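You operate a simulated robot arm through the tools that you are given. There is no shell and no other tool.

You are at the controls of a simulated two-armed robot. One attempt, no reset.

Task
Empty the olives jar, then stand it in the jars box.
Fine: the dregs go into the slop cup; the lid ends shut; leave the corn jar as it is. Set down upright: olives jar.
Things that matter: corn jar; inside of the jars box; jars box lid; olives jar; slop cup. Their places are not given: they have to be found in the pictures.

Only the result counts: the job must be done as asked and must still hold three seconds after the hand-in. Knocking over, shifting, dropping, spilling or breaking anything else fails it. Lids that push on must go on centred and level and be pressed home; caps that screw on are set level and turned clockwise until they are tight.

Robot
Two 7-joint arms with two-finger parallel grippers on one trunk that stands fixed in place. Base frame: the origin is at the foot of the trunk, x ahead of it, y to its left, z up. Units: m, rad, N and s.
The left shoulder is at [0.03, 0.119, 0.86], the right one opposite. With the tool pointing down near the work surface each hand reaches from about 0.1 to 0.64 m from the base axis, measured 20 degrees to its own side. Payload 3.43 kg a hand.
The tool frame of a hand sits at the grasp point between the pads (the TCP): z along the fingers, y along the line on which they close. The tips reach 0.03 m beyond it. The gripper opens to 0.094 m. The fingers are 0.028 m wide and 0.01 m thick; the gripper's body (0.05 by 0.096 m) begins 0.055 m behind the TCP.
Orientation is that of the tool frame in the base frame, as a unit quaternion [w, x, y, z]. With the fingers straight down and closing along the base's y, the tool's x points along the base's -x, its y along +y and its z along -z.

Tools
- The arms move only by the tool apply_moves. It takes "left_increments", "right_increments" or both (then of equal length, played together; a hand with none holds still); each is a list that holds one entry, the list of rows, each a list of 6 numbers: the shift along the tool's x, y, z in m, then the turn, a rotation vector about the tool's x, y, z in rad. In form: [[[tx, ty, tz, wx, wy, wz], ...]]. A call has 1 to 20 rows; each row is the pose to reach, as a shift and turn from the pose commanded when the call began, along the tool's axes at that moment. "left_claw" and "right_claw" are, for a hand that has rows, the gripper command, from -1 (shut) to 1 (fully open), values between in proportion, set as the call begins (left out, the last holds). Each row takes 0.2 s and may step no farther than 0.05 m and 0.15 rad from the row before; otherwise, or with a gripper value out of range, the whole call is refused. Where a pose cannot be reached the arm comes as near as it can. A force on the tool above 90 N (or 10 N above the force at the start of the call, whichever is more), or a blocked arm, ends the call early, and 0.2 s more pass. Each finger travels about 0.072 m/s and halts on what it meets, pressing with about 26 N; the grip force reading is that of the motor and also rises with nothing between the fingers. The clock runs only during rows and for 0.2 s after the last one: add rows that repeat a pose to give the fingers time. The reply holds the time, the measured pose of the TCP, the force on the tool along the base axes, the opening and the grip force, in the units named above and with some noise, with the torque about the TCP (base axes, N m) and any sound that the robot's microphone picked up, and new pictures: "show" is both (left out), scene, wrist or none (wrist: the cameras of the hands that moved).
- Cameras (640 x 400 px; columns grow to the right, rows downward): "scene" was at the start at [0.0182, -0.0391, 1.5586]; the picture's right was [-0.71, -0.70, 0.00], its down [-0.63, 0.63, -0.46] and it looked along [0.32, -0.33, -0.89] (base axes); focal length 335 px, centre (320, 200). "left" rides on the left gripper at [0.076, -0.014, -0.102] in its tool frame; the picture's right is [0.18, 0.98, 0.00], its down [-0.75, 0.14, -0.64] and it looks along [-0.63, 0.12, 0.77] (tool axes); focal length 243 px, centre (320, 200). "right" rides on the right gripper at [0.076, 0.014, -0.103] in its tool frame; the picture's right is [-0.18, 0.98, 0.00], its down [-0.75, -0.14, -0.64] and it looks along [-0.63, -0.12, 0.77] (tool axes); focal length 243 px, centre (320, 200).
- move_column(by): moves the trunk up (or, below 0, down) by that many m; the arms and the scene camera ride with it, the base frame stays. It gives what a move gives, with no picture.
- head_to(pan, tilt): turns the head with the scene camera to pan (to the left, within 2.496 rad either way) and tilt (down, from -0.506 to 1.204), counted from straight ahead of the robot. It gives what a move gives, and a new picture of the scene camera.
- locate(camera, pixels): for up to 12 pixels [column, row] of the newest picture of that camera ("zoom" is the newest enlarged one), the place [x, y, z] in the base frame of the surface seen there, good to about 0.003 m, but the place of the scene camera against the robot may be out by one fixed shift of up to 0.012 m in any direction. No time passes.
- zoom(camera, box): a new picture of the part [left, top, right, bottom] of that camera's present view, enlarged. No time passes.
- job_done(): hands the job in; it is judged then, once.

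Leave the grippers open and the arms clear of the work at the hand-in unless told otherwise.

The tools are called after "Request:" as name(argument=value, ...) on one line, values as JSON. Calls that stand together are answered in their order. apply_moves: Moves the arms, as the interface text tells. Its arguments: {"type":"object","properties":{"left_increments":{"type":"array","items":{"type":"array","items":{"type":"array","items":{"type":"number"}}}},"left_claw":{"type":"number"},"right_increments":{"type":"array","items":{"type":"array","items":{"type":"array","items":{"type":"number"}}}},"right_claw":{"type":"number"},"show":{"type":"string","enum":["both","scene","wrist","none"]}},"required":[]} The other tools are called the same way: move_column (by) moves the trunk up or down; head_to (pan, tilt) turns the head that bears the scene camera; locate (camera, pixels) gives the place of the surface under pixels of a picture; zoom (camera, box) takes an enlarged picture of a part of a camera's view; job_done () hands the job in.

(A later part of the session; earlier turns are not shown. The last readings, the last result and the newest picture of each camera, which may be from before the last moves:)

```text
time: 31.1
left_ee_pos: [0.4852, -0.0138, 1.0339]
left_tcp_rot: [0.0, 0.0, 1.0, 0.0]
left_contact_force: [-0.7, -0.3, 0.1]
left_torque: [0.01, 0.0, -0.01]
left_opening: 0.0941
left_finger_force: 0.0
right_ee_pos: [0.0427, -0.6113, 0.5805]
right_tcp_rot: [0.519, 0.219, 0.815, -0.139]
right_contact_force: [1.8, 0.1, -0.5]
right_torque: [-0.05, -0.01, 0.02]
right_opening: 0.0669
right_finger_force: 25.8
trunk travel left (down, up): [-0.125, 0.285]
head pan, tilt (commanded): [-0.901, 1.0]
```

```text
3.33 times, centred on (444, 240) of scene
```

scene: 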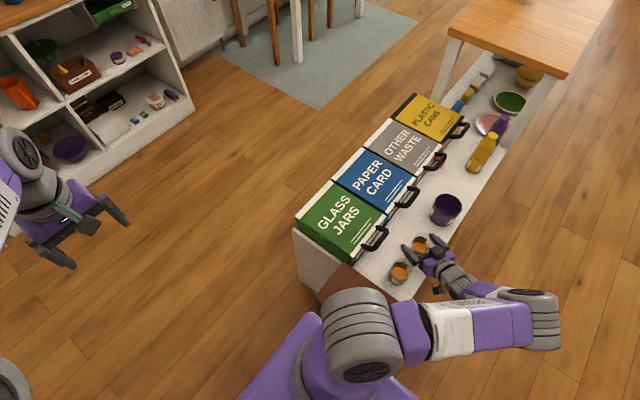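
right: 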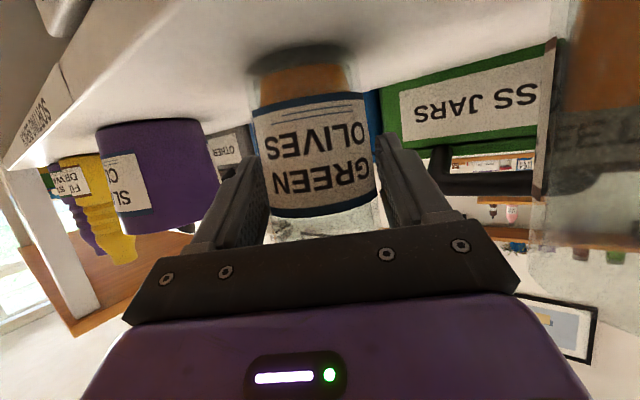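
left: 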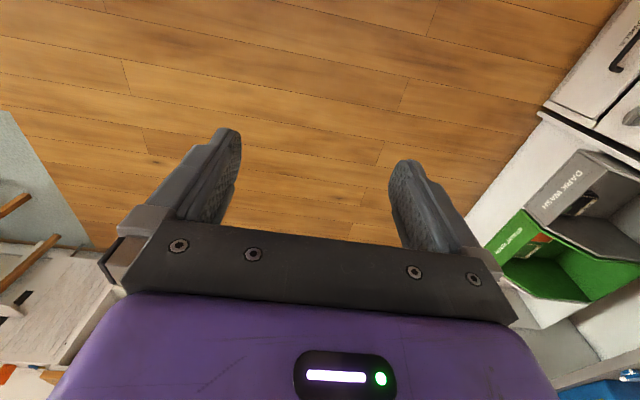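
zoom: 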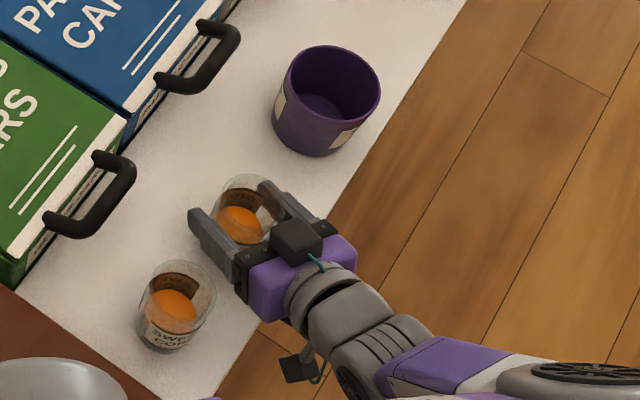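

Gripped (opening 0.067 m, 26 N). Lifting the jar straight up 0.12 m, gently.

Request:
apply_moves(right_increments=[[[-0.0091, 0, -0.0042, 0, 0, 0], [-0.0227, 0, -0.0106, 0, 0, 0], [-0.0408, 0, -0.019, 0, 0, 0], [-0.0589, 0, -0.0275, 0, 0, 0], [-0.077, 0, -0.0359, 0, 0, 0], [-0.0952, 0, -0.0444, 0, 0, 0], [-0.1042, 0, -0.0486, 0, 0, 0], [-0.1088, 0, -0.0507, 0, 0, 0]]], show="both")

Request:
zoom(camera="scene", box=[380, 180, 508, 300])

```text
time: 32.9
left_ee_pos: [0.4841, -0.0128, 1.033]
left_tcp_rot: [0.0, 0.0, 1.0, 0.0]
left_contact_force: [0.2, -0.7, 0.4]
left_torque: [0.0, 0.02, -0.03]
left_opening: 0.0938
left_finger_force: 0.2
right_ee_pos: [0.0412, -0.6096, 0.7006]
right_tcp_rot: [0.519, 0.218, 0.815, -0.139]
right_contact_force: [0.0, 0.7, -2.4]
right_torque: [0.01, 0.02, 0.01]
right_opening: 0.0645
right_finger_force: 26.4
trunk travel left (down, up): [-0.125, 0.285]
head pan, tilt (commanded): [-0.901, 1.0]
```

scene: 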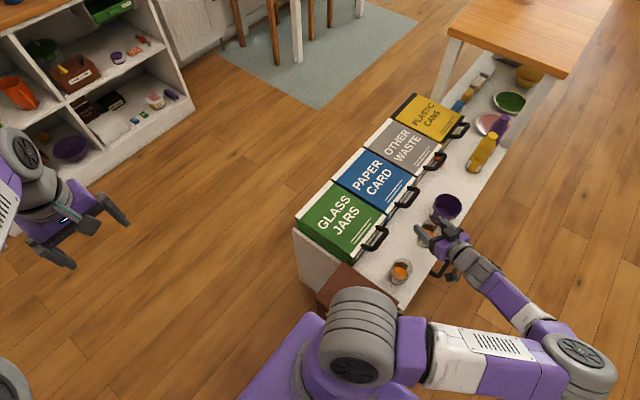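
right: 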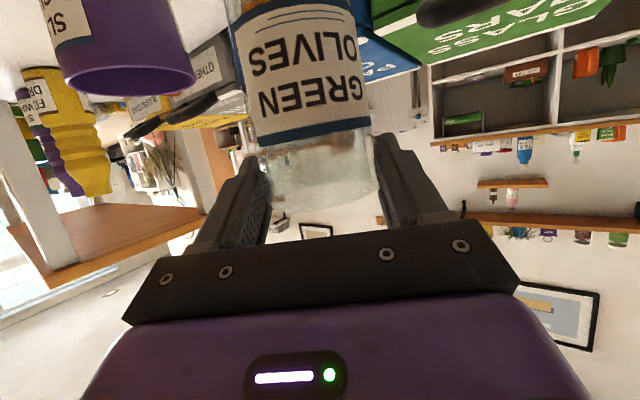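

```text
3.33 times, centred on (444, 240) of scene
```

zoom: 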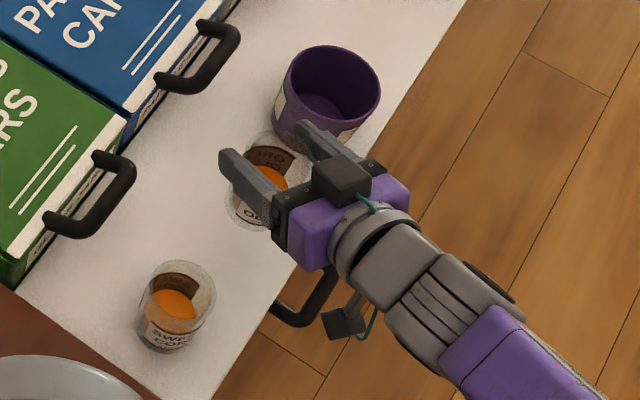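

The jar seems to have slid down in the grip while lifting (label moved up in the wrist view; opening is now 0.0645). I'll measure where the jar is before going on.

Request:
locate(camera="right", pixels=[[310, 135], [310, 100], [310, 60], [310, 25], [310, 6], [320, 160], [320, 185], [320, 200], [320, 210], [250, 130], [365, 120], [290, 2]])

Request:
zoom(camera="right", box=[200, 0, 440, 240])

Request:
zoom(camera="scene", box=[410, 195, 474, 245])

```text
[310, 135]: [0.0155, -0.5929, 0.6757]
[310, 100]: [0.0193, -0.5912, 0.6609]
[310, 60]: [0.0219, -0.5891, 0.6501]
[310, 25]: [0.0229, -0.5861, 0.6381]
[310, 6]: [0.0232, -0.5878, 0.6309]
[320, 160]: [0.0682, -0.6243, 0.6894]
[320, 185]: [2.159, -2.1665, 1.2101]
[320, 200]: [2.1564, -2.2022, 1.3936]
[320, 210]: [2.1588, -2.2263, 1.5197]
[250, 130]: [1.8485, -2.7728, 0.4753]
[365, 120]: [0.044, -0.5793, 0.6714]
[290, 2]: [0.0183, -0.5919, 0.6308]
```

```text
1.67 times, centred on (320, 120) of right
```

zoom: 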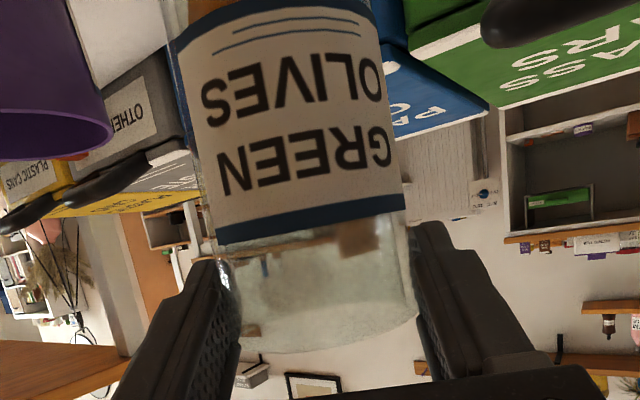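

```text
8.00 times, centred on (442, 220) of scene
```

zoom: 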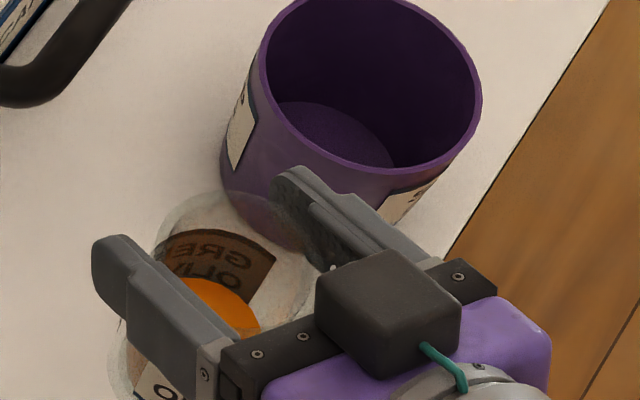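

The jar has slipped about 29 mm down in the grip (fingers now near its rim). To be safe I'll set it straight back down at its spot and re-grip lower/firmer: lowering 0.09 m.

Request:
apply_moves(right_increments=[[[0.0136, 0, 0.0063, 0, 0, 0], [0.0317, 0, 0.0148, 0, 0, 0], [0.0498, 0, 0.0232, 0, 0, 0], [0.0634, 0, 0.0296, 0, 0, 0], [0.0725, 0, 0.0338, 0, 0, 0], [0.0779, 0, 0.0363, 0, 0, 0], [0.0807, 0, 0.0376, 0, 0, 0]]], show="wrist")

Request:
zoom(camera="right", box=[200, 0, 440, 240])

Request:
zoom(camera="scene", box=[390, 195, 480, 270])

```text
time: 34.5
left_ee_pos: [0.485, -0.0126, 1.0339]
left_tcp_rot: [0.0, 0.0, 1.0, 0.0]
left_contact_force: [-0.5, 0.1, -0.9]
left_torque: [-0.02, 0.02, -0.01]
left_opening: 0.0942
left_finger_force: 0.1
right_ee_pos: [0.042, -0.6102, 0.6125]
right_tcp_rot: [0.52, 0.218, 0.814, -0.14]
right_contact_force: [-2.9, -0.5, 7.8]
right_torque: [0.16, 0.25, 0.14]
right_opening: 0.0645
right_finger_force: 25.8
trunk travel left (down, up): [-0.125, 0.285]
head pan, tilt (commanded): [-0.901, 1.0]
```

right: 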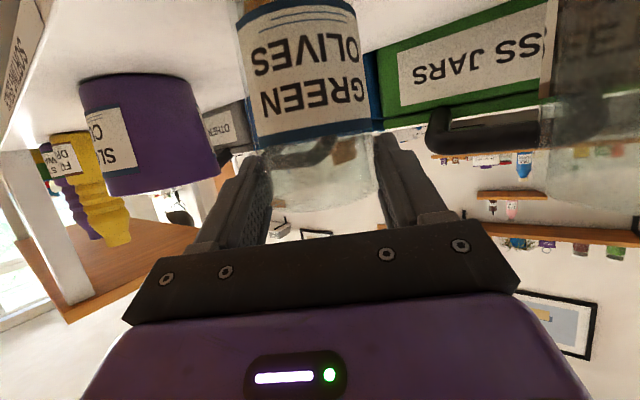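

```text
1.67 times, centred on (320, 120) of right
```

zoom: 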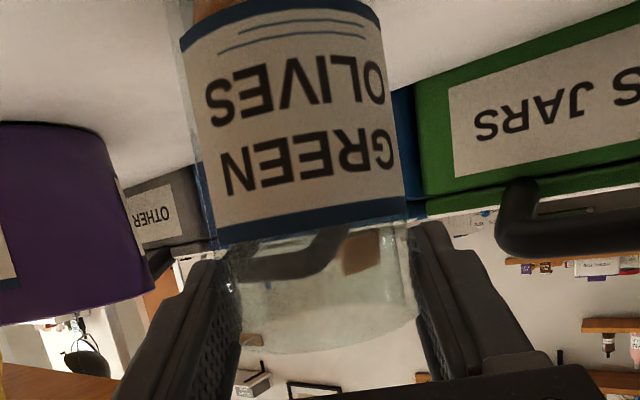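

```text
5.33 times, centred on (435, 232) of scene
```

zoom: 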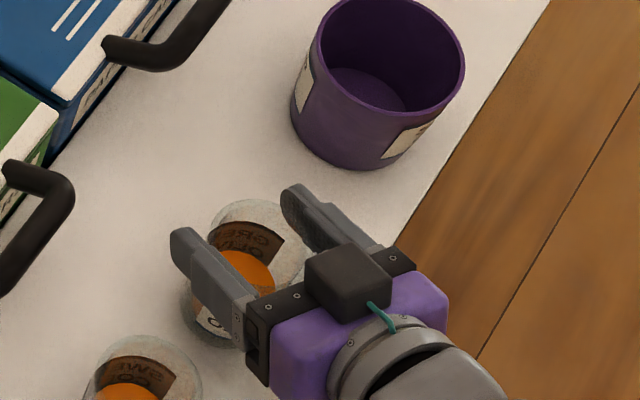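

The jar is back on the counter (upward force 7.8 N) and did not slip any further once the fingers sat on the bare glass above the label, so that's a stable gripping zone (0.0645 m wide). I'll open slightly, go 8 mm lower so the pads fully cover that glass zone, and close again.

Request:
apply_moves(right_increments=[[[0, 0, 0, 0, 0, 0], [0, 0, 0, 0, 0, 0], [0, 0, 0, 0, 0, 0], [0.0036, 0, 0.0017, 0, 0, 0], [0.0073, 0, 0.0034, 0, 0, 0], [0.0073, 0, 0.0034, 0, 0, 0]]], right_claw=0.6, show="none")

Request:
apply_moves(right_increments=[[[0, 0, 0, 0, 0, 0], [0, 0, 0, 0, 0, 0], [0, 0, 0, 0, 0, 0], [0, 0, 0, 0, 0, 0], [0, 0, 0, 0, 0, 0]]], right_claw=-1, show="wrist")

Request:
zoom(camera="right", box=[200, 0, 440, 240])

```text
time: 35.9
left_ee_pos: [0.4843, -0.013, 1.0327]
left_tcp_rot: [0.0, 0.0, 1.0, 0.0]
left_contact_force: [-1.4, 0.9, -0.2]
left_torque: [-0.01, 0.0, 0.01]
left_opening: 0.0939
left_finger_force: 0.0
right_ee_pos: [0.042, -0.6099, 0.6029]
right_tcp_rot: [0.519, 0.219, 0.815, -0.139]
right_contact_force: [0.5, 0.3, 0.4]
right_torque: [0.05, -0.03, 0.0]
right_opening: 0.0754
right_finger_force: 0.1
trunk travel left (down, up): [-0.125, 0.285]
head pan, tilt (commanded): [-0.901, 1.0]
```

```text
time: 37.1
left_ee_pos: [0.4843, -0.0128, 1.0343]
left_tcp_rot: [0.0, -0.001, 1.0, 0.0]
left_contact_force: [-0.4, 0.0, 0.4]
left_torque: [-0.02, -0.02, 0.05]
left_opening: 0.0942
left_finger_force: 0.1
right_ee_pos: [0.0423, -0.6084, 0.6025]
right_tcp_rot: [0.519, 0.219, 0.814, -0.14]
right_contact_force: [-0.7, 0.3, -0.4]
right_torque: [-0.02, 0.07, -0.01]
right_opening: 0.0619
right_finger_force: 26.1
trunk travel left (down, up): [-0.125, 0.285]
head pan, tilt (commanded): [-0.901, 1.0]
```

right: 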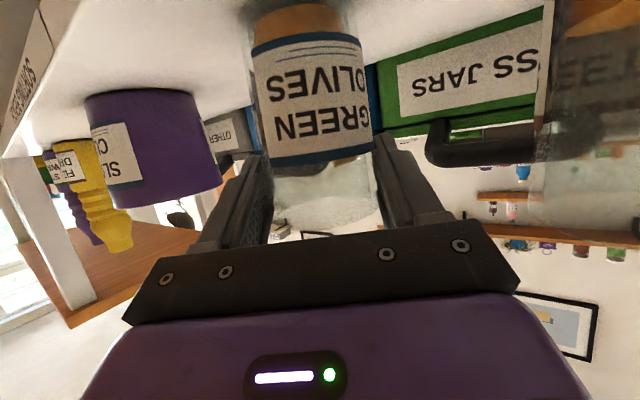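

```text
1.67 times, centred on (320, 120) of right
```

zoom: 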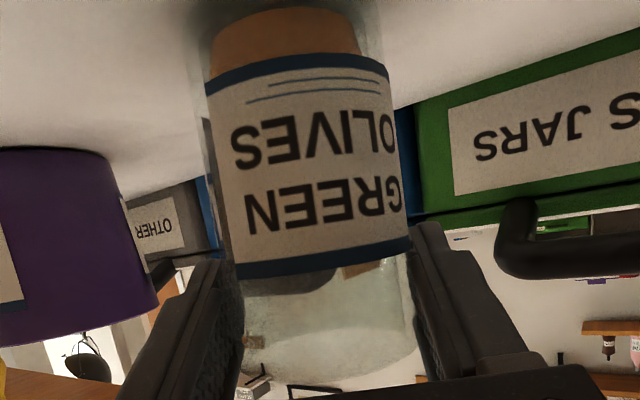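

Now the opening is 0.0619: the pads sit in the narrower neck between label and rim, which should be a secure groove. Test lift of 30 mm.

Request:
apply_moves(right_increments=[[[-0.0045, 0, -0.0021, 0, 0, 0], [-0.0136, 0, -0.0063, 0, 0, 0], [-0.0227, 0, -0.0106, 0, 0, 0], [-0.0272, 0, -0.0127, 0, 0, 0], [-0.0272, 0, -0.0127, 0, 0, 0], [-0.0272, 0, -0.0127, 0, 0, 0]]], show="wrist")

Request:
zoom(camera="right", box=[200, 0, 440, 240])

```text
time: 38.5
left_ee_pos: [0.486, -0.0136, 1.0341]
left_tcp_rot: [0.0, 0.0, 1.0, 0.001]
left_contact_force: [0.1, 0.2, 0.1]
left_torque: [-0.01, 0.02, 0.02]
left_opening: 0.0941
left_finger_force: 0.2
right_ee_pos: [0.0425, -0.6102, 0.6336]
right_tcp_rot: [0.519, 0.219, 0.815, -0.139]
right_contact_force: [0.3, -0.5, -2.4]
right_torque: [-0.02, 0.02, -0.03]
right_opening: 0.0619
right_finger_force: 26.3
trunk travel left (down, up): [-0.125, 0.285]
head pan, tilt (commanded): [-0.901, 1.0]
```

right: 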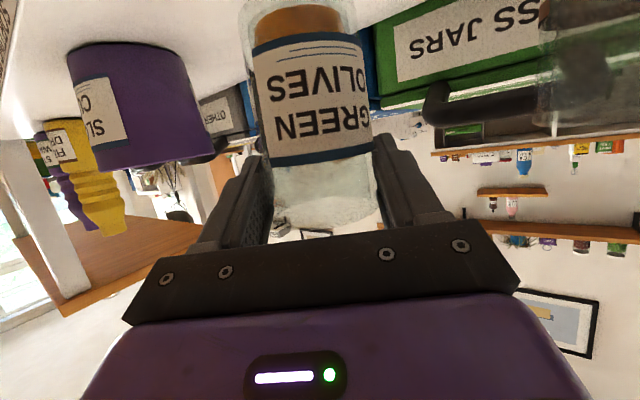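

```text
1.67 times, centred on (320, 120) of right
```

zoom: 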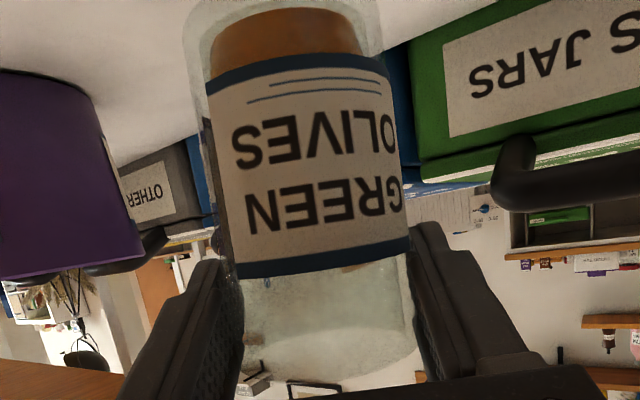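

No slip now. But here the lower finger would sit right at the pouring lip, so I'd rather grip the straight label section (z≈0.56), well below both neck and rim. I'll set the jar down, open, lower to z≈0.5615 and grip there.

Request:
apply_moves(right_increments=[[[0.0091, 0, 0.0042, 0, 0, 0], [0.0181, 0, 0.0085, 0, 0, 0], [0.0249, 0, 0.0116, 0, 0, 0], [0.0277, 0, 0.0129, 0, 0, 0], [0.0277, 0, 0.0129, 0, 0, 0]]], show="none")

Request:
apply_moves(right_increments=[[[0, 0, 0, 0, 0, 0], [0, 0, 0, 0, 0, 0], [0, 0, 0, 0, 0, 0], [0, 0, 0, 0, 0, 0]]], right_claw=0.8, show="wrist")

```text
time: 39.7
left_ee_pos: [0.4854, -0.0128, 1.0335]
left_tcp_rot: [0.0, 0.0, 1.0, 0.0]
left_contact_force: [0.1, -0.6, -0.5]
left_torque: [-0.01, -0.02, -0.03]
left_opening: 0.0941
left_finger_force: 0.0
right_ee_pos: [0.0417, -0.609, 0.6018]
right_tcp_rot: [0.52, 0.218, 0.814, -0.139]
right_contact_force: [0.3, -0.1, 2.6]
right_torque: [-0.06, 0.06, 0.02]
right_opening: 0.0618
right_finger_force: 26.0
trunk travel left (down, up): [-0.125, 0.285]
head pan, tilt (commanded): [-0.901, 1.0]
```

```text
time: 40.7
left_ee_pos: [0.4849, -0.0137, 1.0342]
left_tcp_rot: [0.0, 0.0, 1.0, 0.0]
left_contact_force: [-0.1, 0.7, -0.8]
left_torque: [0.01, -0.01, 0.02]
left_opening: 0.0942
left_finger_force: 0.2
right_ee_pos: [0.0437, -0.6104, 0.6034]
right_tcp_rot: [0.519, 0.218, 0.815, -0.138]
right_contact_force: [-1.1, -0.3, 0.0]
right_torque: [0.01, 0.03, 0.0]
right_opening: 0.0845
right_finger_force: 0.1
trunk travel left (down, up): [-0.125, 0.285]
head pan, tilt (commanded): [-0.901, 1.0]
```

right: 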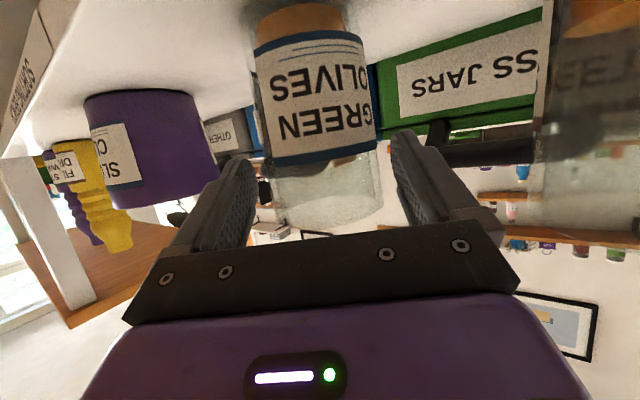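

The jar stands steady with the gripper open around it. Backing off 8 mm (palm clearance to the rim) and lowering 41 mm to grip the label section.

Request:
apply_moves(right_increments=[[[0.0034, 0, -0.0073, 0, 0, 0], [0.0125, 0, -0.003, 0, 0, 0], [0.0216, 0, 0.0013, 0, 0, 0], [0.0306, 0, 0.0054, 0, 0, 0], [0.0406, 0, 0.01, 0, 0, 0], [0.0406, 0, 0.01, 0, 0, 0]]], show="both")

Request:
zoom(camera="scene", box=[390, 195, 480, 270])

```text
time: 42.1
left_ee_pos: [0.4857, -0.0129, 1.0334]
left_tcp_rot: [0.0, 0.0, 1.0, 0.0]
left_contact_force: [-0.7, -0.1, 0.2]
left_torque: [-0.01, 0.02, -0.01]
left_opening: 0.0939
left_finger_force: 0.1
right_ee_pos: [0.036, -0.606, 0.5622]
right_tcp_rot: [0.518, 0.22, 0.814, -0.14]
right_contact_force: [-0.7, -0.4, -0.1]
right_torque: [0.04, -0.01, 0.0]
right_opening: 0.0844
right_finger_force: 0.0
trunk travel left (down, up): [-0.125, 0.285]
head pan, tilt (commanded): [-0.901, 1.0]
```

scene: 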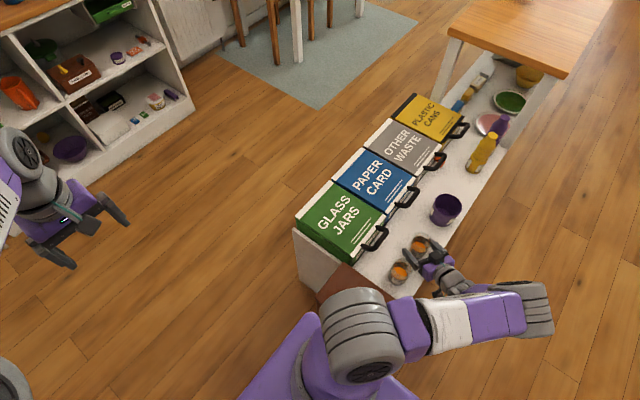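
right: 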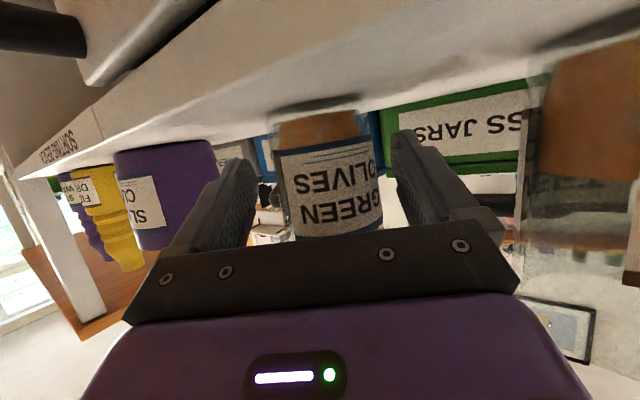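

```text
5.33 times, centred on (435, 232) of scene
```

zoom: 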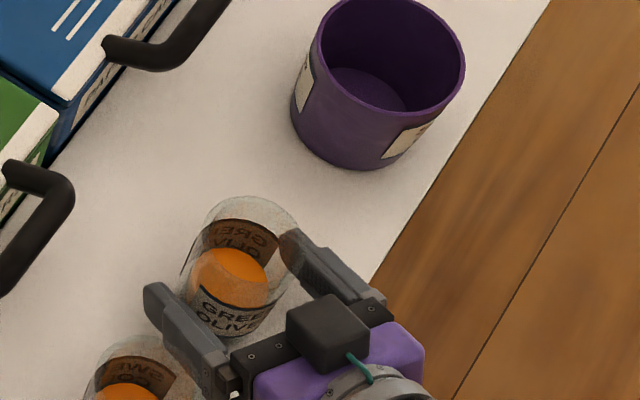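

I'll check with the scene camera how deep the jar sits between the fingertips before closing.

Request:
locate(camera="scene", pixels=[[418.1, 245.1], [403.5, 250.5], [430, 239.5], [411, 246], [425, 243.5], [419, 251], [404, 258], [437, 246]])

Request:
zoom(camera="scene", box=[395, 225, 443, 255])

Request:
locate(camera="right", pixels=[[330, 180], [290, 200], [375, 190], [330, 215], [310, 200], [350, 200], [333, 160]])

```text
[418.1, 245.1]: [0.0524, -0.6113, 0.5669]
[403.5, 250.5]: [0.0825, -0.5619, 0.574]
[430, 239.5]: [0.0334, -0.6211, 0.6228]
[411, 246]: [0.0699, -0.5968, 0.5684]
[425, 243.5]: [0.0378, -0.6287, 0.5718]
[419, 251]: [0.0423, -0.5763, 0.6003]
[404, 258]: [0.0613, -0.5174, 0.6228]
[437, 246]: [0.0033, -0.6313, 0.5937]
```

```text
13.33 times, centred on (419, 240) of scene
```

zoom: 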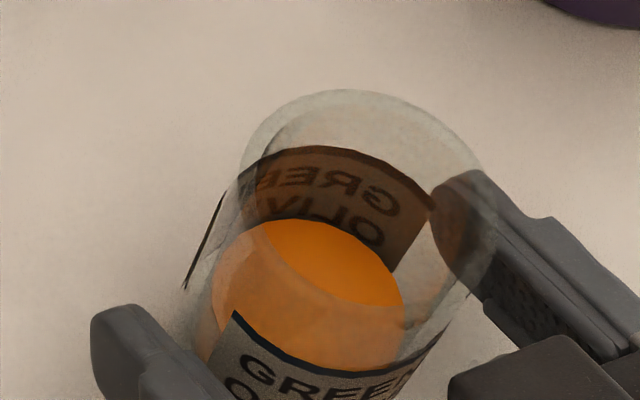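

```text
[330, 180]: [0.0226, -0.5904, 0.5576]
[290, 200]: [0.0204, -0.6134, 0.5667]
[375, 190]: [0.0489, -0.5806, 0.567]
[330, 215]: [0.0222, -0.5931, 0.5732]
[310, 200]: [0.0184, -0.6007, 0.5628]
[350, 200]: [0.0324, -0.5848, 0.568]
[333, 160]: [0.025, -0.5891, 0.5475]
```

The wrist camera places the jar's axis at about (0.051, −0.6115), some 16 mm ahead of the TCP. I'll go 8 mm forward and then close.

Request:
apply_moves(right_increments=[[[-0.0017, 0.001, 0.0036, 0, 0, 0], [-0.0034, 0.002, 0.0073, 0, 0, 0], [-0.0034, 0.002, 0.0073, 0, 0, 0]]], show="none")

Request:
apply_moves(right_increments=[[[0, 0, 0, 0, 0, 0], [0, 0, 0, 0, 0, 0], [0, 0, 0, 0, 0, 0], [0, 0, 0, 0, 0, 0], [0, 0, 0, 0, 0, 0]]], right_claw=-1, show="wrist")

Request:
apply_moves(right_increments=[[[-0.0023, 0, -0.0011, 0, 0, 0], [-0.0091, 0, -0.0042, 0, 0, 0], [-0.0159, 0, -0.0074, 0, 0, 0], [-0.0181, 0, -0.0085, 0, 0, 0], [-0.0181, 0, -0.0085, 0, 0, 0], [-0.0181, 0, -0.0085, 0, 0, 0]]], show="wrist")

```text
time: 42.9
left_ee_pos: [0.4857, -0.0129, 1.034]
left_tcp_rot: [0.001, -0.001, 1.0, 0.0]
left_contact_force: [0.1, 0.6, 0.9]
left_torque: [-0.02, 0.01, 0.01]
left_opening: 0.094
left_finger_force: 0.0
right_ee_pos: [0.0427, -0.6081, 0.5623]
right_tcp_rot: [0.519, 0.219, 0.815, -0.137]
right_contact_force: [0.5, -0.6, -0.1]
right_torque: [-0.03, -0.01, 0.02]
right_opening: 0.0846
right_finger_force: 0.2
trunk travel left (down, up): [-0.125, 0.285]
head pan, tilt (commanded): [-0.901, 1.0]
```

```text
time: 44.1
left_ee_pos: [0.4857, -0.0134, 1.0333]
left_tcp_rot: [0.0, 0.0, 1.0, 0.0]
left_contact_force: [0.4, 0.3, -0.2]
left_torque: [0.0, -0.03, 0.0]
left_opening: 0.0941
left_finger_force: 0.2
right_ee_pos: [0.0433, -0.6078, 0.5622]
right_tcp_rot: [0.519, 0.219, 0.814, -0.138]
right_contact_force: [-0.2, -0.1, 1.3]
right_torque: [0.08, -0.03, 0.01]
right_opening: 0.0601
right_finger_force: 25.2
trunk travel left (down, up): [-0.125, 0.285]
head pan, tilt (commanded): [-0.901, 1.0]
```

right: 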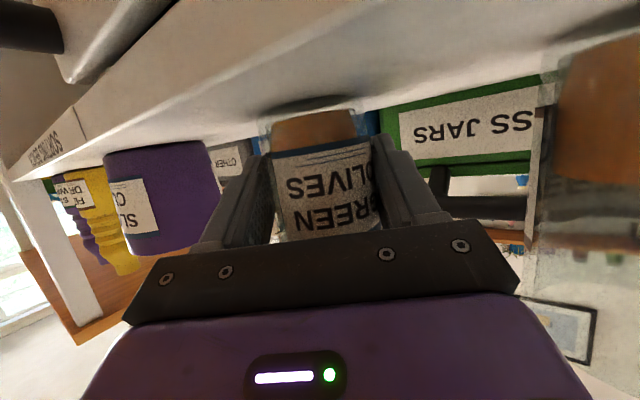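

```text
time: 45.5
left_ee_pos: [0.4848, -0.0141, 1.0342]
left_tcp_rot: [0.0, 0.0, 1.0, 0.001]
left_contact_force: [-0.9, -0.4, -0.7]
left_torque: [0.03, 0.01, 0.03]
left_opening: 0.094
left_finger_force: 0.0
right_ee_pos: [0.043, -0.6078, 0.5822]
right_tcp_rot: [0.519, 0.218, 0.815, -0.139]
right_contact_force: [-0.8, 0.4, -1.4]
right_torque: [-0.02, -0.01, 0.0]
right_opening: 0.0596
right_finger_force: 26.4
trunk travel left (down, up): [-0.125, 0.285]
head pan, tilt (commanded): [-0.901, 1.0]
```

right: 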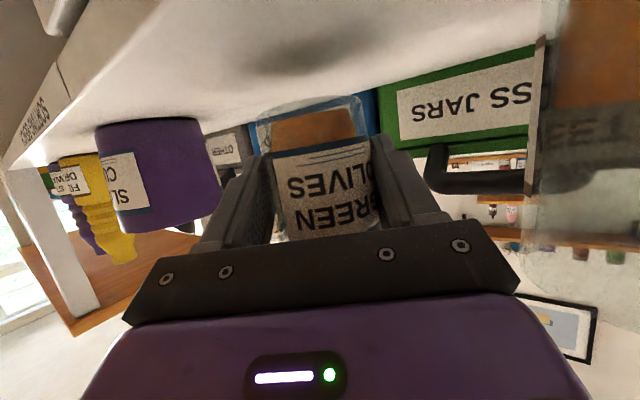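

The jar is lifted 20 mm and keeps its place in the grip (label edges at the same pixels). Lifting further 0.11 m, gently.

Request:
apply_moves(right_increments=[[[-0.0068, 0, -0.0032, 0, 0, 0], [-0.0181, 0, -0.0085, 0, 0, 0], [-0.0317, 0, -0.0148, 0, 0, 0], [-0.0453, 0, -0.0211, 0, 0, 0], [-0.0589, 0, -0.0275, 0, 0, 0], [-0.0725, 0, -0.0338, 0, 0, 0], [-0.0861, 0, -0.0401, 0, 0, 0], [-0.0952, 0, -0.0444, 0, 0, 0], [-0.0997, 0, -0.0465, 0, 0, 0], [-0.0997, 0, -0.0465, 0, 0, 0]]], show="both")

Request:
zoom(camera="right", box=[200, 40, 440, 240])

Request:
zoom(camera="scene", box=[390, 185, 480, 260])

```text
time: 47.7
left_ee_pos: [0.4857, -0.0136, 1.0327]
left_tcp_rot: [0.0, 0.0, 1.0, -0.001]
left_contact_force: [0.7, 0.0, -0.4]
left_torque: [0.0, 0.04, -0.01]
left_opening: 0.094
left_finger_force: 0.0
right_ee_pos: [0.0442, -0.6086, 0.6916]
right_tcp_rot: [0.519, 0.219, 0.814, -0.139]
right_contact_force: [-1.2, -0.1, -2.3]
right_torque: [0.02, 0.01, -0.02]
right_opening: 0.0592
right_finger_force: 26.1
trunk travel left (down, up): [-0.125, 0.285]
head pan, tilt (commanded): [-0.901, 1.0]
```

scene: 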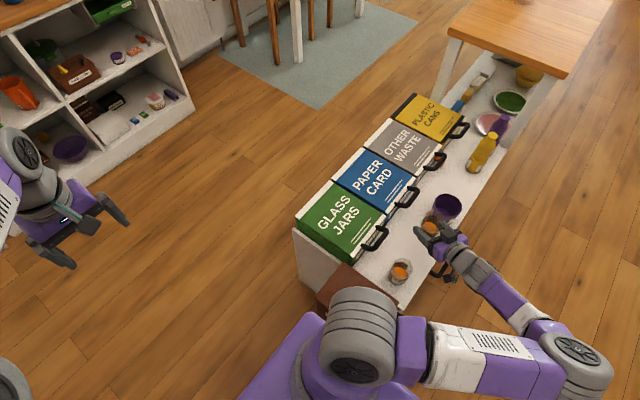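
right: 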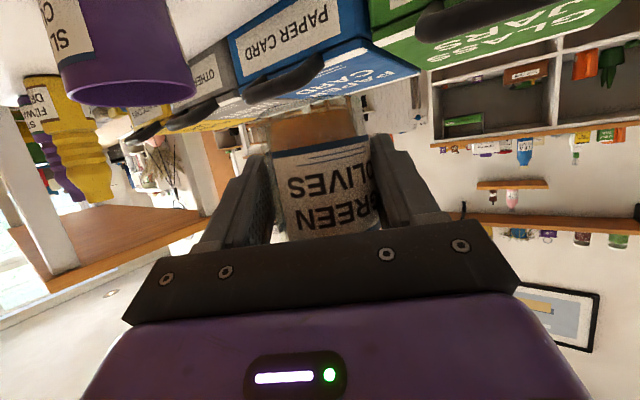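

```text
2.00 times, centred on (320, 140) of right
```

zoom: 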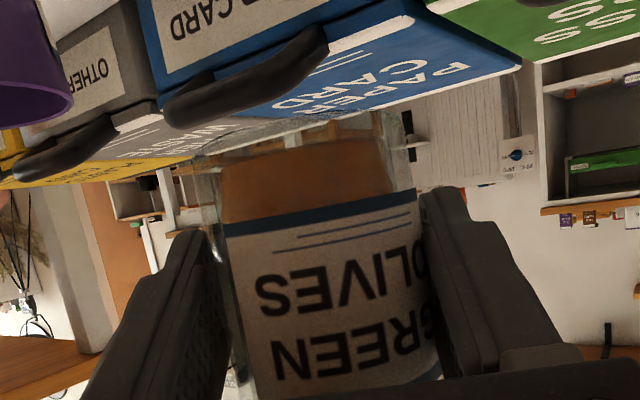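

```text
5.33 times, centred on (435, 222) of scene
```

zoom: 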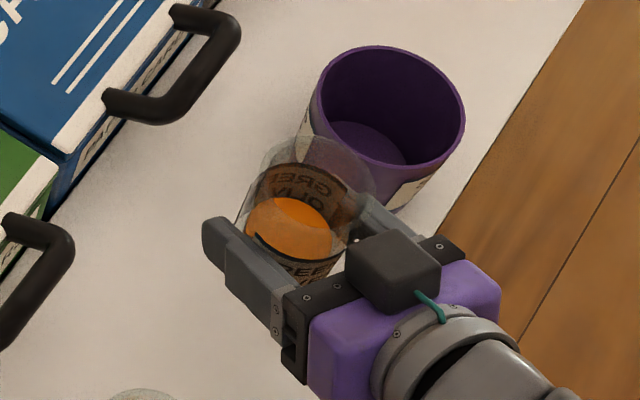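

Still firmly held (label at the same place in the view). Now carrying the jar upright toward the cup while yawing the hand 30°, to about (0.105, −0.69, 0.70).

Request:
apply_moves(right_increments=[[[-0.0023, -0.002, 0.0041, 0.0237, 0, 0.0111], [-0.0079, -0.0067, 0.0138, 0.0807, 0, 0.0376], [-0.0149, -0.0127, 0.026, 0.1518, 0, 0.0708], [-0.0224, -0.019, 0.039, 0.2278, 0, 0.1062], [-0.0299, -0.0253, 0.052, 0.3037, 0, 0.1416], [-0.0369, -0.0313, 0.0641, 0.3749, 0, 0.1748], [-0.0425, -0.036, 0.0739, 0.4318, 0, 0.2014], [-0.0458, -0.0388, 0.0796, 0.465, 0, 0.2169], [-0.0467, -0.0396, 0.0812, 0.4745, 0, 0.2213], [-0.0467, -0.0396, 0.0812, 0.4745, 0, 0.2213]]], show="both")

Request:
zoom(camera="scene", box=[390, 165, 486, 245])

Request:
zoom(camera="right", box=[200, 40, 440, 240])

```text
time: 49.9
left_ee_pos: [0.4855, -0.0129, 1.0346]
left_tcp_rot: [0.0, 0.0, 1.0, 0.0]
left_contact_force: [0.4, 1.1, -0.5]
left_torque: [-0.02, 0.0, -0.01]
left_opening: 0.0938
left_finger_force: 0.1
right_ee_pos: [0.015, -0.7777, 0.6971]
right_tcp_rot: [0.477, 0.409, 0.74, -0.24]
right_contact_force: [0.3, 0.1, -2.2]
right_torque: [0.02, 0.01, 0.03]
right_opening: 0.0592
right_finger_force: 25.9
right hand out of reach, approached as far as the arm can: row 3, 4, 5, 6, 7, 8, 9, 10
trunk travel left (down, up): [-0.125, 0.285]
head pan, tilt (commanded): [-0.901, 1.0]
```

scene: 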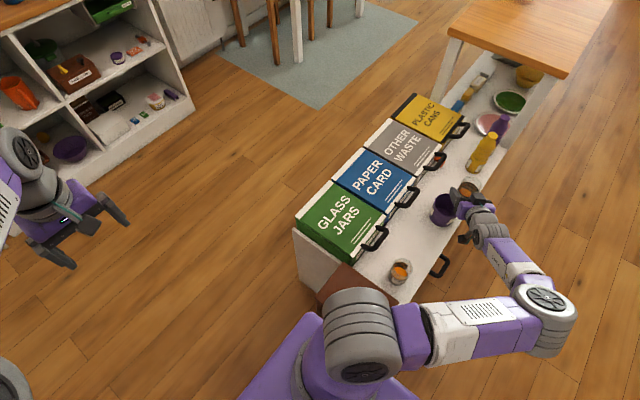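
right: 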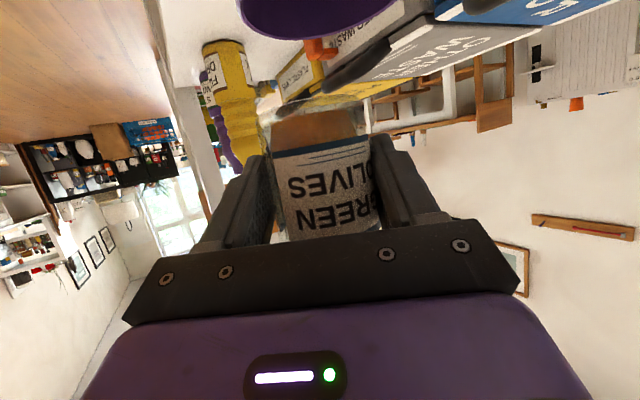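

```text
5.00 times, centred on (438, 205) of scene
```

zoom: 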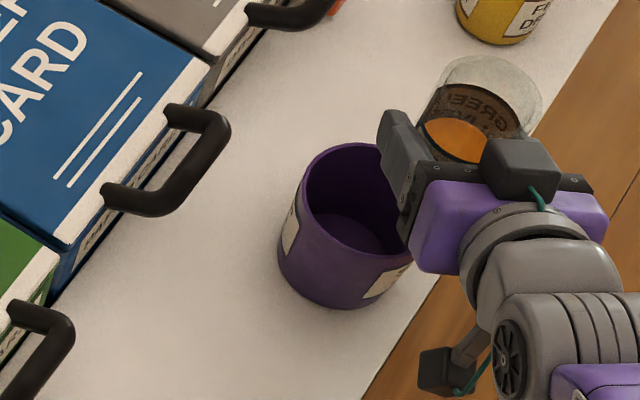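

```text
2.00 times, centred on (320, 140) of right
```

zoom: 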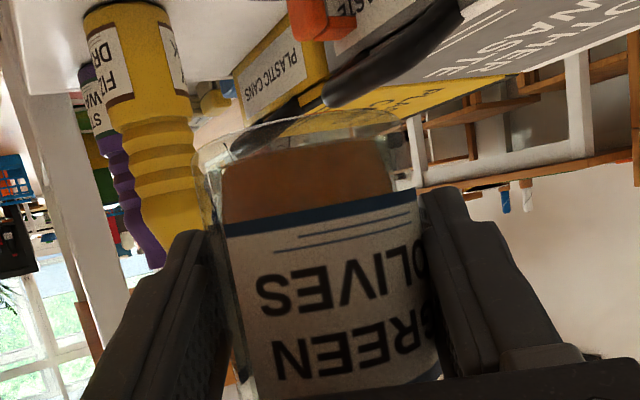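

The hand could not follow: it ended at (0.015, −0.778, 0.697), jar still upright and not slipping, but off the planned spot (a joint limit). Before moving on I'll measure where the arm's links are to understand the limit.

Request:
locate(camera="scene", pixels=[[355, 340], [410, 325], [480, 320], [550, 330], [547, 298], [520, 265], [500, 240], [490, 228], [475, 205], [468, 190], [485, 140], [470, 155]])

Request:
zoom(camera="scene", box=[320, 160, 640, 400])

```text
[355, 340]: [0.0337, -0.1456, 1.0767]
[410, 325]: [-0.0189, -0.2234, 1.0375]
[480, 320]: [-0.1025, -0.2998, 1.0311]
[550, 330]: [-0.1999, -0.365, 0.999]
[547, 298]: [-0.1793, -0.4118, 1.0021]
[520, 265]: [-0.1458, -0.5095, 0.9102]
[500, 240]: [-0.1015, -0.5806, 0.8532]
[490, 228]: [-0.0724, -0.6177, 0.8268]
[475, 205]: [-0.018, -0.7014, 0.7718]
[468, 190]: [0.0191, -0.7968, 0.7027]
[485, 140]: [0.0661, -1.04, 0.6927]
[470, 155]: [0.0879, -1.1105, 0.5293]
```

```text
1.67 times, centred on (480, 280) of scene
```

zoom: 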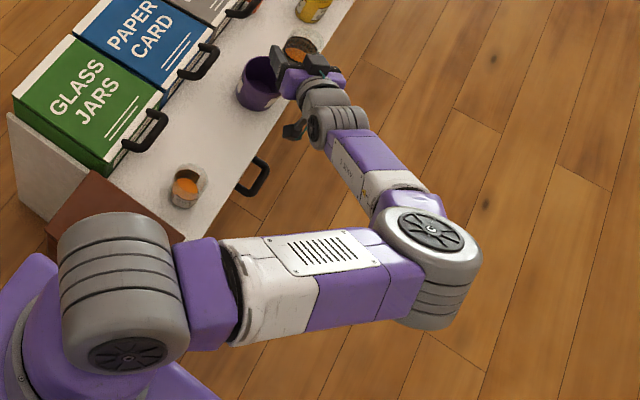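

The forearm and hand are almost in line here, and the roll joint seems near its limit; a roll (tilt) in the pour direction relieves it. The jar is ~40% full, so a 34° tilt is safe. I'll tilt 0.6 rad in place and see whether the arm follows.

Request:
apply_moves(right_increments=[[[0, 0, 0, -0.0268, -0.0125, 0.085], [0, 0, 0, -0.0625, -0.0291, 0.1984], [0, 0, 0, -0.1042, -0.0486, 0.3306], [0, 0, 0, -0.1459, -0.068, 0.4629], [0, 0, 0, -0.1786, -0.0833, 0.5668], [0, 0, 0, -0.1786, -0.0833, 0.5668]]], show="both")

Request:
zoom(camera="scene", box=[390, 165, 486, 245])

```text
time: 51.3
left_ee_pos: [0.4849, -0.0128, 1.0331]
left_tcp_rot: [0.0, -0.001, 1.0, -0.001]
left_contact_force: [0.3, -0.2, -0.5]
left_torque: [0.0, 0.0, 0.0]
left_opening: 0.0938
left_finger_force: 0.1
right_ee_pos: [0.014, -0.7789, 0.6959]
right_tcp_rot: [0.59, 0.545, 0.594, -0.048]
right_contact_force: [-0.4, -0.8, -2.3]
right_torque: [0.04, 0.0, -0.05]
right_opening: 0.0594
right_finger_force: 25.7
trunk travel left (down, up): [-0.125, 0.285]
head pan, tilt (commanded): [-0.901, 1.0]
```

scene: 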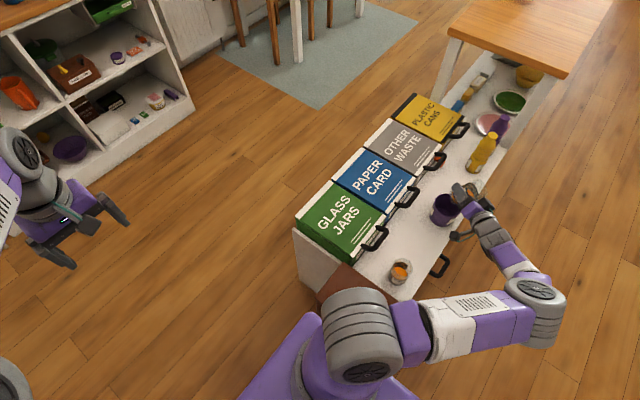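
right: 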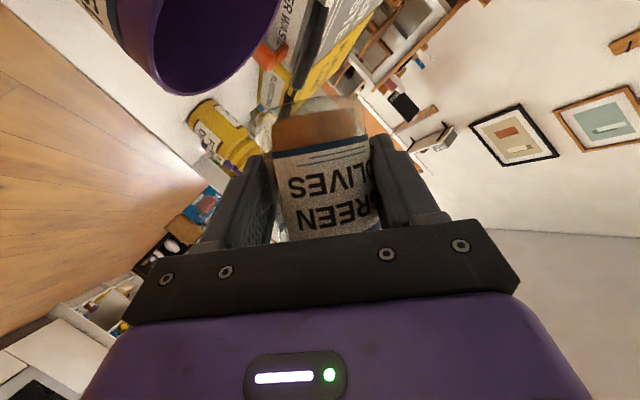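

```text
5.00 times, centred on (438, 205) of scene
```

zoom: 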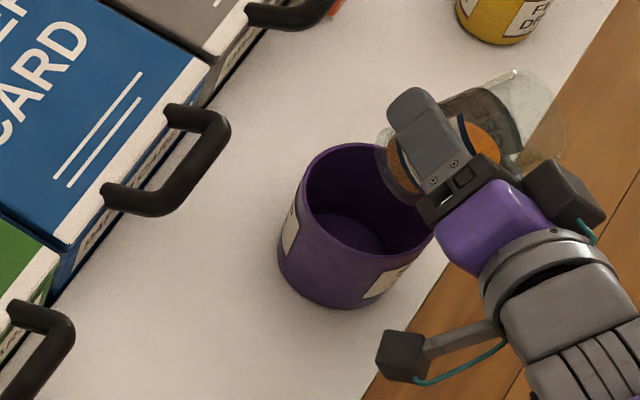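

The tilt followed exactly (36°, no spill). Now moving with that tilt across the cup to the pour side, about (0.114, −0.753, 0.693).

Request:
apply_moves(right_increments=[[[0.0033, 0.0055, 0.0033, 0, 0, 0], [0.0093, 0.0158, 0.0095, 0, 0, 0], [0.0163, 0.0277, 0.0167, 0, 0, 0], [0.0233, 0.0395, 0.0238, 0, 0, 0], [0.0303, 0.0514, 0.0309, 0, 0, 0], [0.0373, 0.0632, 0.0381, 0, 0, 0], [0.0433, 0.0735, 0.0443, 0, 0, 0], [0.0466, 0.079, 0.0476, 0, 0, 0], [0.0466, 0.079, 0.0476, 0, 0, 0]]], show="both")

Request:
zoom(camera="scene", box=[390, 165, 486, 245])

```text
time: 53.3
left_ee_pos: [0.4848, -0.0134, 1.0335]
left_tcp_rot: [0.0, -0.001, 1.0, 0.0]
left_contact_force: [0.1, 0.4, -0.3]
left_torque: [-0.01, -0.04, 0.0]
left_opening: 0.0939
left_finger_force: 0.1
right_ee_pos: [0.1152, -0.7506, 0.6935]
right_tcp_rot: [0.589, 0.545, 0.595, -0.047]
right_contact_force: [-1.2, -0.1, -1.5]
right_torque: [-0.02, 0.03, 0.02]
right_opening: 0.0594
right_finger_force: 25.9
trunk travel left (down, up): [-0.125, 0.285]
head pan, tilt (commanded): [-0.901, 1.0]
```

scene: 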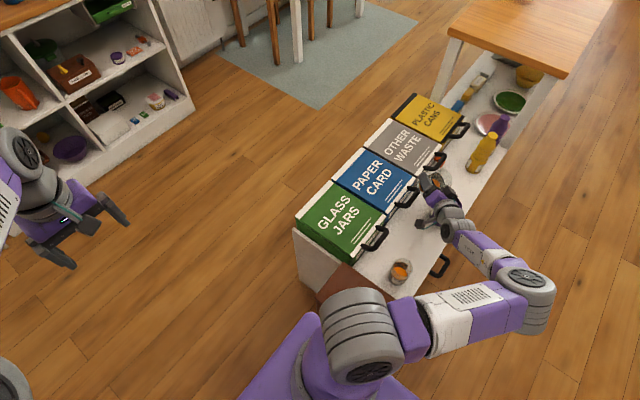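
right: 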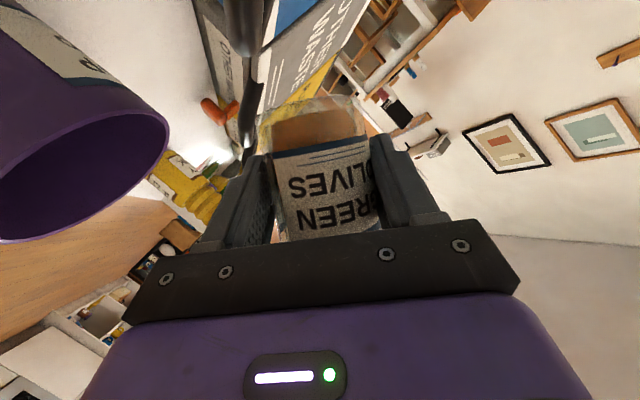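

```text
5.00 times, centred on (438, 205) of scene
```

zoom: 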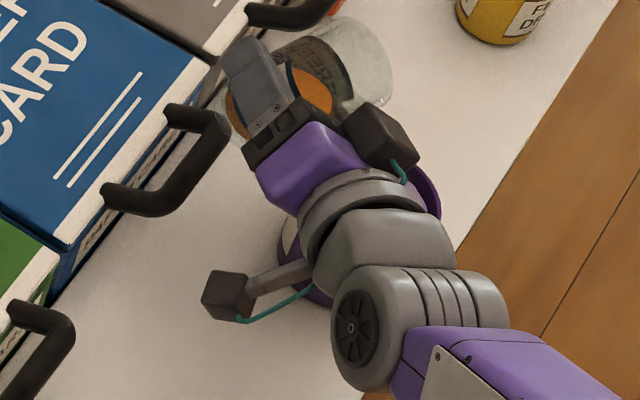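

Reached exactly, and by calculation the lip is now over the cup, slightly before its centre. I'll tilt a bit more (to ≈62°, just short of flowing) to confirm that the arm follows.

Request:
apply_moves(right_increments=[[[-0.0004, -0.0004, 0.0003, -0.0359, -0.022, 0.1124], [-0.0008, -0.0007, 0.0005, -0.0748, -0.0458, 0.2341], [-0.0011, -0.001, 0.0007, -0.1107, -0.0677, 0.3465], [-0.0014, -0.0012, 0.0009, -0.1346, -0.0824, 0.4214], [-0.0014, -0.0012, 0.0009, -0.1346, -0.0824, 0.4214]]], show="both")

Request:
zoom(camera="scene", box=[390, 155, 486, 235])

```text
time: 54.5
left_ee_pos: [0.4852, -0.0151, 1.0338]
left_tcp_rot: [0.0, 0.0, 1.0, 0.0]
left_contact_force: [-0.1, -0.3, -0.9]
left_torque: [-0.02, -0.03, 0.01]
left_opening: 0.0939
left_finger_force: 0.1
right_ee_pos: [0.1144, -0.7533, 0.6928]
right_tcp_rot: [0.645, 0.614, 0.444, 0.095]
right_contact_force: [-0.3, 0.3, -2.0]
right_torque: [-0.01, -0.02, -0.01]
right_opening: 0.0592
right_finger_force: 25.7
trunk travel left (down, up): [-0.125, 0.285]
head pan, tilt (commanded): [-0.901, 1.0]
```

scene: 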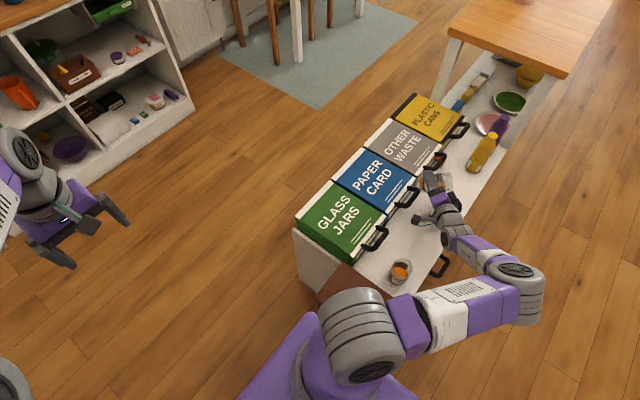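
right: 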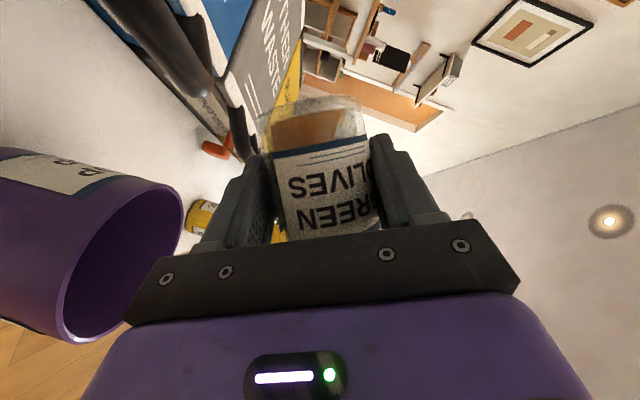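

```text
5.00 times, centred on (438, 195) of scene
```

zoom: 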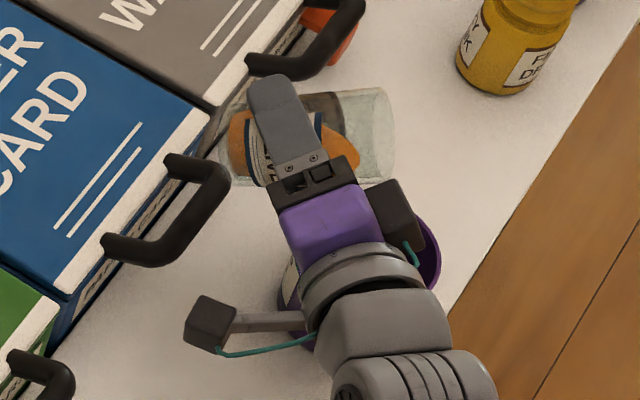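

The arm follows well; the liquid is just short of the lip and the lip sits over the cup. Now pouring slowly, turning about the lip.

Request:
apply_moves(right_increments=[[[-0.0014, 0.0017, -0.0003, -0.012, -0.0073, 0.0375], [-0.0027, 0.0034, -0.0005, -0.0239, -0.0146, 0.0749], [-0.0041, 0.0051, -0.0008, -0.0359, -0.022, 0.1124], [-0.0054, 0.0068, -0.001, -0.0479, -0.0293, 0.1498], [-0.0068, 0.0085, -0.0013, -0.0598, -0.0366, 0.1873], [-0.0082, 0.0102, -0.0015, -0.0718, -0.0439, 0.2247], [-0.0095, 0.0119, -0.0018, -0.0838, -0.0512, 0.2622], [-0.0112, 0.0135, -0.0021, -0.0957, -0.0586, 0.2996], [-0.0132, 0.015, -0.0026, -0.1077, -0.0659, 0.3371], [-0.0152, 0.0165, -0.0031, -0.1197, -0.0732, 0.3746], [-0.0171, 0.018, -0.0036, -0.1316, -0.0805, 0.412], [-0.0191, 0.0195, -0.0041, -0.1436, -0.0878, 0.4495], [-0.0211, 0.021, -0.0046, -0.1556, -0.0952, 0.4869], [-0.0226, 0.0221, -0.005, -0.1646, -0.1007, 0.515]]], show="both")

Request:
zoom(camera="scene", box=[390, 155, 486, 235])

```text
time: 57.5
left_ee_pos: [0.486, -0.0131, 1.033]
left_tcp_rot: [0.001, -0.001, 1.0, 0.0]
left_contact_force: [0.3, -0.6, -0.2]
left_torque: [0.0, 0.01, 0.0]
left_opening: 0.0938
left_finger_force: 0.0
right_ee_pos: [0.1081, -0.7606, 0.7234]
right_tcp_rot: [0.669, 0.656, 0.232, 0.261]
right_contact_force: [0.4, 0.0, -2.1]
right_torque: [0.03, 0.0, -0.02]
right_opening: 0.059
right_finger_force: 26.6
trunk travel left (down, up): [-0.125, 0.285]
head pan, tilt (commanded): [-0.901, 1.0]
```

scene: 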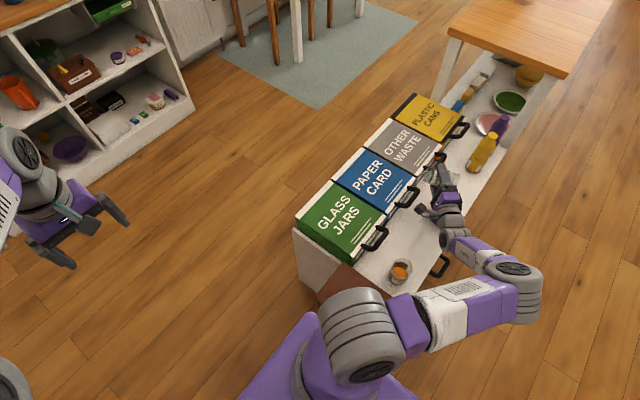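
right: 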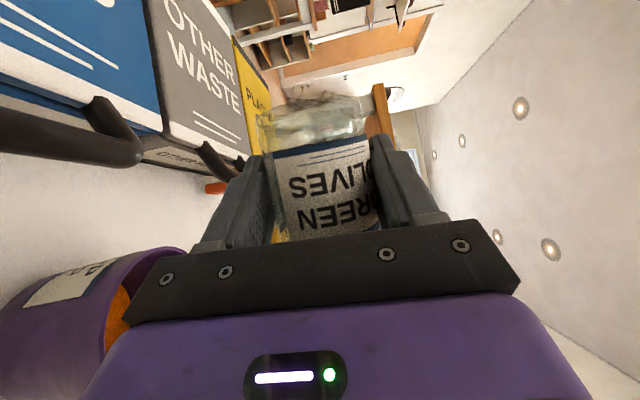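

```text
5.00 times, centred on (438, 195) of scene
```

zoom: 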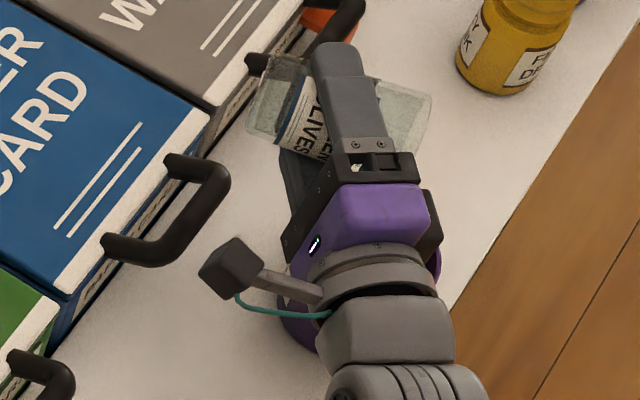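

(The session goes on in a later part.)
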